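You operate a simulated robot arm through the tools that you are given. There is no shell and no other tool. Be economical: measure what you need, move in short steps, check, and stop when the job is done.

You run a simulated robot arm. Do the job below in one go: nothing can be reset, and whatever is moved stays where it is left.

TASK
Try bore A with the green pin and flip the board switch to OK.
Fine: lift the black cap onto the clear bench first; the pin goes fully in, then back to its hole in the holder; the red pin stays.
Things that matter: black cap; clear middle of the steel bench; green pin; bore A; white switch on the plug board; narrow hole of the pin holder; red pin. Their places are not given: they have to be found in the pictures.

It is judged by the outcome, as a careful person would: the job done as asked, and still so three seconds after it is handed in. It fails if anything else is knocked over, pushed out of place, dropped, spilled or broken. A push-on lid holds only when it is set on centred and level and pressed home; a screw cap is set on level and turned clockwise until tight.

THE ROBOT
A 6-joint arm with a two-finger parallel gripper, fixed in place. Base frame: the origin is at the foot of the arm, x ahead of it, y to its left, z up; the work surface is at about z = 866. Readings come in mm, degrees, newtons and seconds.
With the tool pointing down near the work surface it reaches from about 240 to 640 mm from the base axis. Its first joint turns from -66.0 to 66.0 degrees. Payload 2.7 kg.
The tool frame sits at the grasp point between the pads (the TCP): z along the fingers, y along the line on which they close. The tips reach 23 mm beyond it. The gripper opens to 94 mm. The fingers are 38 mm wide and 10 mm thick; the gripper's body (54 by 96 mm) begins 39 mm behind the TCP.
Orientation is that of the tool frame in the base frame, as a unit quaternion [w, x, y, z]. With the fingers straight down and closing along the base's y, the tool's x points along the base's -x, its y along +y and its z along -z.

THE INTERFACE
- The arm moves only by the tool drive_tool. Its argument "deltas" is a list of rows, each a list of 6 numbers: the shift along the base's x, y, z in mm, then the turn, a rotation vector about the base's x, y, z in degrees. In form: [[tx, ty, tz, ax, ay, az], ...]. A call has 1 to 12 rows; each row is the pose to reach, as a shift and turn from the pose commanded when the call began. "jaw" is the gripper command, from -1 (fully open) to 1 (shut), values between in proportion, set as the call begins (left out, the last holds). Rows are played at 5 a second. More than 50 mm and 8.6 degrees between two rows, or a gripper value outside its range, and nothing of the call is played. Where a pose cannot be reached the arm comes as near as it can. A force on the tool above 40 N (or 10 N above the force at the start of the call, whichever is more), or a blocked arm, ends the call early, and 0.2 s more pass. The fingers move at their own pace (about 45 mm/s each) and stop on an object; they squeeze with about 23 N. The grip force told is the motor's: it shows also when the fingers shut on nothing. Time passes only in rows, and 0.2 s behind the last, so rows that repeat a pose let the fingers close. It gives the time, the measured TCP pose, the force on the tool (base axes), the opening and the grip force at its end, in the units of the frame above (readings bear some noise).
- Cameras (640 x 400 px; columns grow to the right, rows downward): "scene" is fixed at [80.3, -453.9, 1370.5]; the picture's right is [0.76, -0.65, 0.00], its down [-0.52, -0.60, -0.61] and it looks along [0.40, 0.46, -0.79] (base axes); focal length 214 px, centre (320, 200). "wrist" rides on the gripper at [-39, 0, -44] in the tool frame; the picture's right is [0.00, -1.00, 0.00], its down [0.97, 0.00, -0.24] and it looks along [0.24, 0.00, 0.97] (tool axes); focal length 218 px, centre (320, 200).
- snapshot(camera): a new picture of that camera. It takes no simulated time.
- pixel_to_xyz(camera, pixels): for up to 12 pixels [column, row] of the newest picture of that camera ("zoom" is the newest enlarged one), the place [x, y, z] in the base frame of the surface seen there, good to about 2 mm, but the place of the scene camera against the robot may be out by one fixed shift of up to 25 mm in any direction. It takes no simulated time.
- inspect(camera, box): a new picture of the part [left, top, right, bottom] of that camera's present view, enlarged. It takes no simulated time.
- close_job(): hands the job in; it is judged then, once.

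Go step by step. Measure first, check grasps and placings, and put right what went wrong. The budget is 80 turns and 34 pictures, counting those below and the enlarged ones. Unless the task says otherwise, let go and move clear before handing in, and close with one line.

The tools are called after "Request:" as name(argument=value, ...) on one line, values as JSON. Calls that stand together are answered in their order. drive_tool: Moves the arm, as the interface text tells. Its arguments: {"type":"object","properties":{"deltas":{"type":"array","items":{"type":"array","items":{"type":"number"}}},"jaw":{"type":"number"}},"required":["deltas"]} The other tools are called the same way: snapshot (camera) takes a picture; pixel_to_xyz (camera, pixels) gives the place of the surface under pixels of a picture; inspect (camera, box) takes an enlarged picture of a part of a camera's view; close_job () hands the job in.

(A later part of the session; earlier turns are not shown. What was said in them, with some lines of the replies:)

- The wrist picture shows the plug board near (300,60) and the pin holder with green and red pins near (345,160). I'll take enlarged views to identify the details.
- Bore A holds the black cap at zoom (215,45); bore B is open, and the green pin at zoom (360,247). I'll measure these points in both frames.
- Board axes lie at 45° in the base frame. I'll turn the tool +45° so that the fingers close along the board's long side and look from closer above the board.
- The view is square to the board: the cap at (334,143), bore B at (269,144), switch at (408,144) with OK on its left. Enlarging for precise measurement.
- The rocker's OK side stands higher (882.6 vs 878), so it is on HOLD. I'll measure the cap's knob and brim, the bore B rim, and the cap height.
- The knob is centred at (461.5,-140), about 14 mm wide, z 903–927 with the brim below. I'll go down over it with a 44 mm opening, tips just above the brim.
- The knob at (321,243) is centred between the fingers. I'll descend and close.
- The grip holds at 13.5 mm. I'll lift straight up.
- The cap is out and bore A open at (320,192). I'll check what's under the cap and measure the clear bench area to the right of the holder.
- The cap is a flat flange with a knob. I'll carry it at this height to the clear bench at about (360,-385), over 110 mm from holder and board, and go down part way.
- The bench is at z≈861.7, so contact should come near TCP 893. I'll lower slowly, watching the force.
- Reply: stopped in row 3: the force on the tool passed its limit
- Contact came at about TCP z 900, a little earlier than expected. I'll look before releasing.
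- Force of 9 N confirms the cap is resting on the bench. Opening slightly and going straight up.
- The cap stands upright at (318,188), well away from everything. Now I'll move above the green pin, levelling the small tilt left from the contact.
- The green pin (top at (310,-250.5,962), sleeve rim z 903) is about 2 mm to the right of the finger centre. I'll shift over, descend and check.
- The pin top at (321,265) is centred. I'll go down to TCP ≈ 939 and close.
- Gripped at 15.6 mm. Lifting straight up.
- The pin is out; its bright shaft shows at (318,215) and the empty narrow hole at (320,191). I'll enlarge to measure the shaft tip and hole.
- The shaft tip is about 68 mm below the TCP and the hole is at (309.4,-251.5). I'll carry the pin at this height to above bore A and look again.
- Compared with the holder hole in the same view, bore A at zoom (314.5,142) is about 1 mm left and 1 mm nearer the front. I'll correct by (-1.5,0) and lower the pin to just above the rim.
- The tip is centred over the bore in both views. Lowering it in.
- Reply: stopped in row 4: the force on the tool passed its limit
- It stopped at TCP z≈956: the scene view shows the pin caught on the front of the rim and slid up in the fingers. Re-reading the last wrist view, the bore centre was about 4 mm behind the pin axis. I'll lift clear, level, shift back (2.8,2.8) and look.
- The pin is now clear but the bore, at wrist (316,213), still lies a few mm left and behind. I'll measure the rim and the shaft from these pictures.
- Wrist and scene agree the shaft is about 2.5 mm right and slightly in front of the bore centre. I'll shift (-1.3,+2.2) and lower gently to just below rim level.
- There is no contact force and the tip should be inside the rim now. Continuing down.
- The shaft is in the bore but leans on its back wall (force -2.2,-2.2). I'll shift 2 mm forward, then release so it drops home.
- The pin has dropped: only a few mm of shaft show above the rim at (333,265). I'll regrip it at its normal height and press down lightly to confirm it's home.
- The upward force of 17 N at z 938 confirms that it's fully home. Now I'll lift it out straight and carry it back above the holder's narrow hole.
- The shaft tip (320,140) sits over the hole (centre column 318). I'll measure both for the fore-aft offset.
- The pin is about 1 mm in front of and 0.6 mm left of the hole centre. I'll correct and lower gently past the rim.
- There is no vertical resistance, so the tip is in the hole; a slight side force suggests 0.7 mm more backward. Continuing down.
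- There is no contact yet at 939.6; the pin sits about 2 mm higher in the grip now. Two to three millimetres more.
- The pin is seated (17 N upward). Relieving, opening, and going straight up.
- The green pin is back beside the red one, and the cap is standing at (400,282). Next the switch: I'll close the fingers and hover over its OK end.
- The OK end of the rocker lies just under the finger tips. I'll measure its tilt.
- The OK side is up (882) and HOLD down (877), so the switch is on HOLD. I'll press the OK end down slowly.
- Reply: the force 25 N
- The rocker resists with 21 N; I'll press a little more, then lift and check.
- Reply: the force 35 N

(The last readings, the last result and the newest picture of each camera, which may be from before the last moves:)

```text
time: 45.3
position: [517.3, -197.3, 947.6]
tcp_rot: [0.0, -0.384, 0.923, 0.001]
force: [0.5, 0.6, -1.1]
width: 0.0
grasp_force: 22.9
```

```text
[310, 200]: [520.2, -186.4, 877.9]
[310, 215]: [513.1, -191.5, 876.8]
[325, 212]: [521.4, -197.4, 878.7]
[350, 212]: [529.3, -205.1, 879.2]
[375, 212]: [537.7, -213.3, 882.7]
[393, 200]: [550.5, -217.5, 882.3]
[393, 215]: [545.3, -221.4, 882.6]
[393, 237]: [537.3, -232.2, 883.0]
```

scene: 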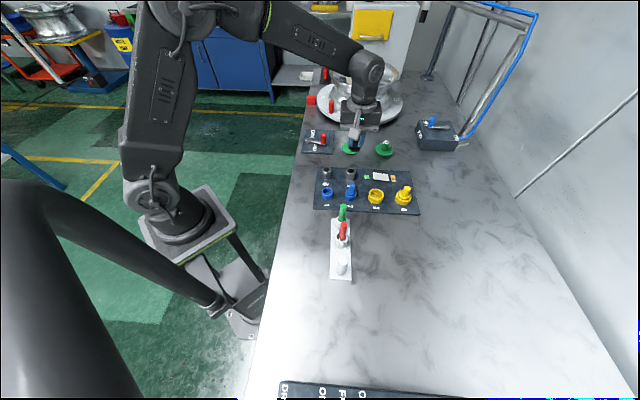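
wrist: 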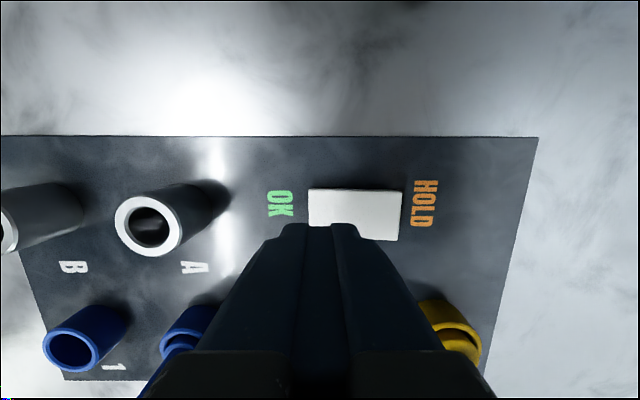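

The rocker has flipped: OK side 877 (down), HOLD side 882 (up). I'll raise clear and do a last overall check.

Request:
drive_tool(deltas=[[0, 0, 40, 0, 0, 0], [0, 0, 85, 0, 0, 0], [0, 0, 130, 0, 0, 0], [0, 40, 150, 0, 0, 0], [0, 80, 150, 0, 0, 0], [0, 80, 150, 0, 0, 0]])

Request:
inspect(camera="scene", box=[290, 110, 450, 290])

```text
time: 46.7
position: [515.4, -117.0, 1096.5]
tcp_rot: [0.0, -0.383, 0.924, 0.0]
force: [-0.4, 0.5, 0.5]
width: 0.0
grasp_force: 22.7
```

```text
2.22 times, centred on (370, 200) of scene
```

zoom: 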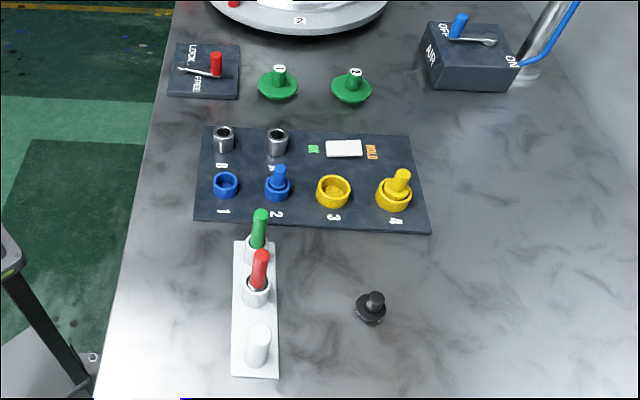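

The final view shows the cap on the clear bench at (371,307), the green pin in its hole at (259,230), the red pin untouched and the switch on OK. I'm handing in.

Request:
close_job()

```text
The job is handed in.
```

The job is done and handed in: the black cap is on the clear bench, the green pin went fully into bore A (second try, after first catching on the rim) and is back in its hole, the switch is on OK, and the red pin was not moved.
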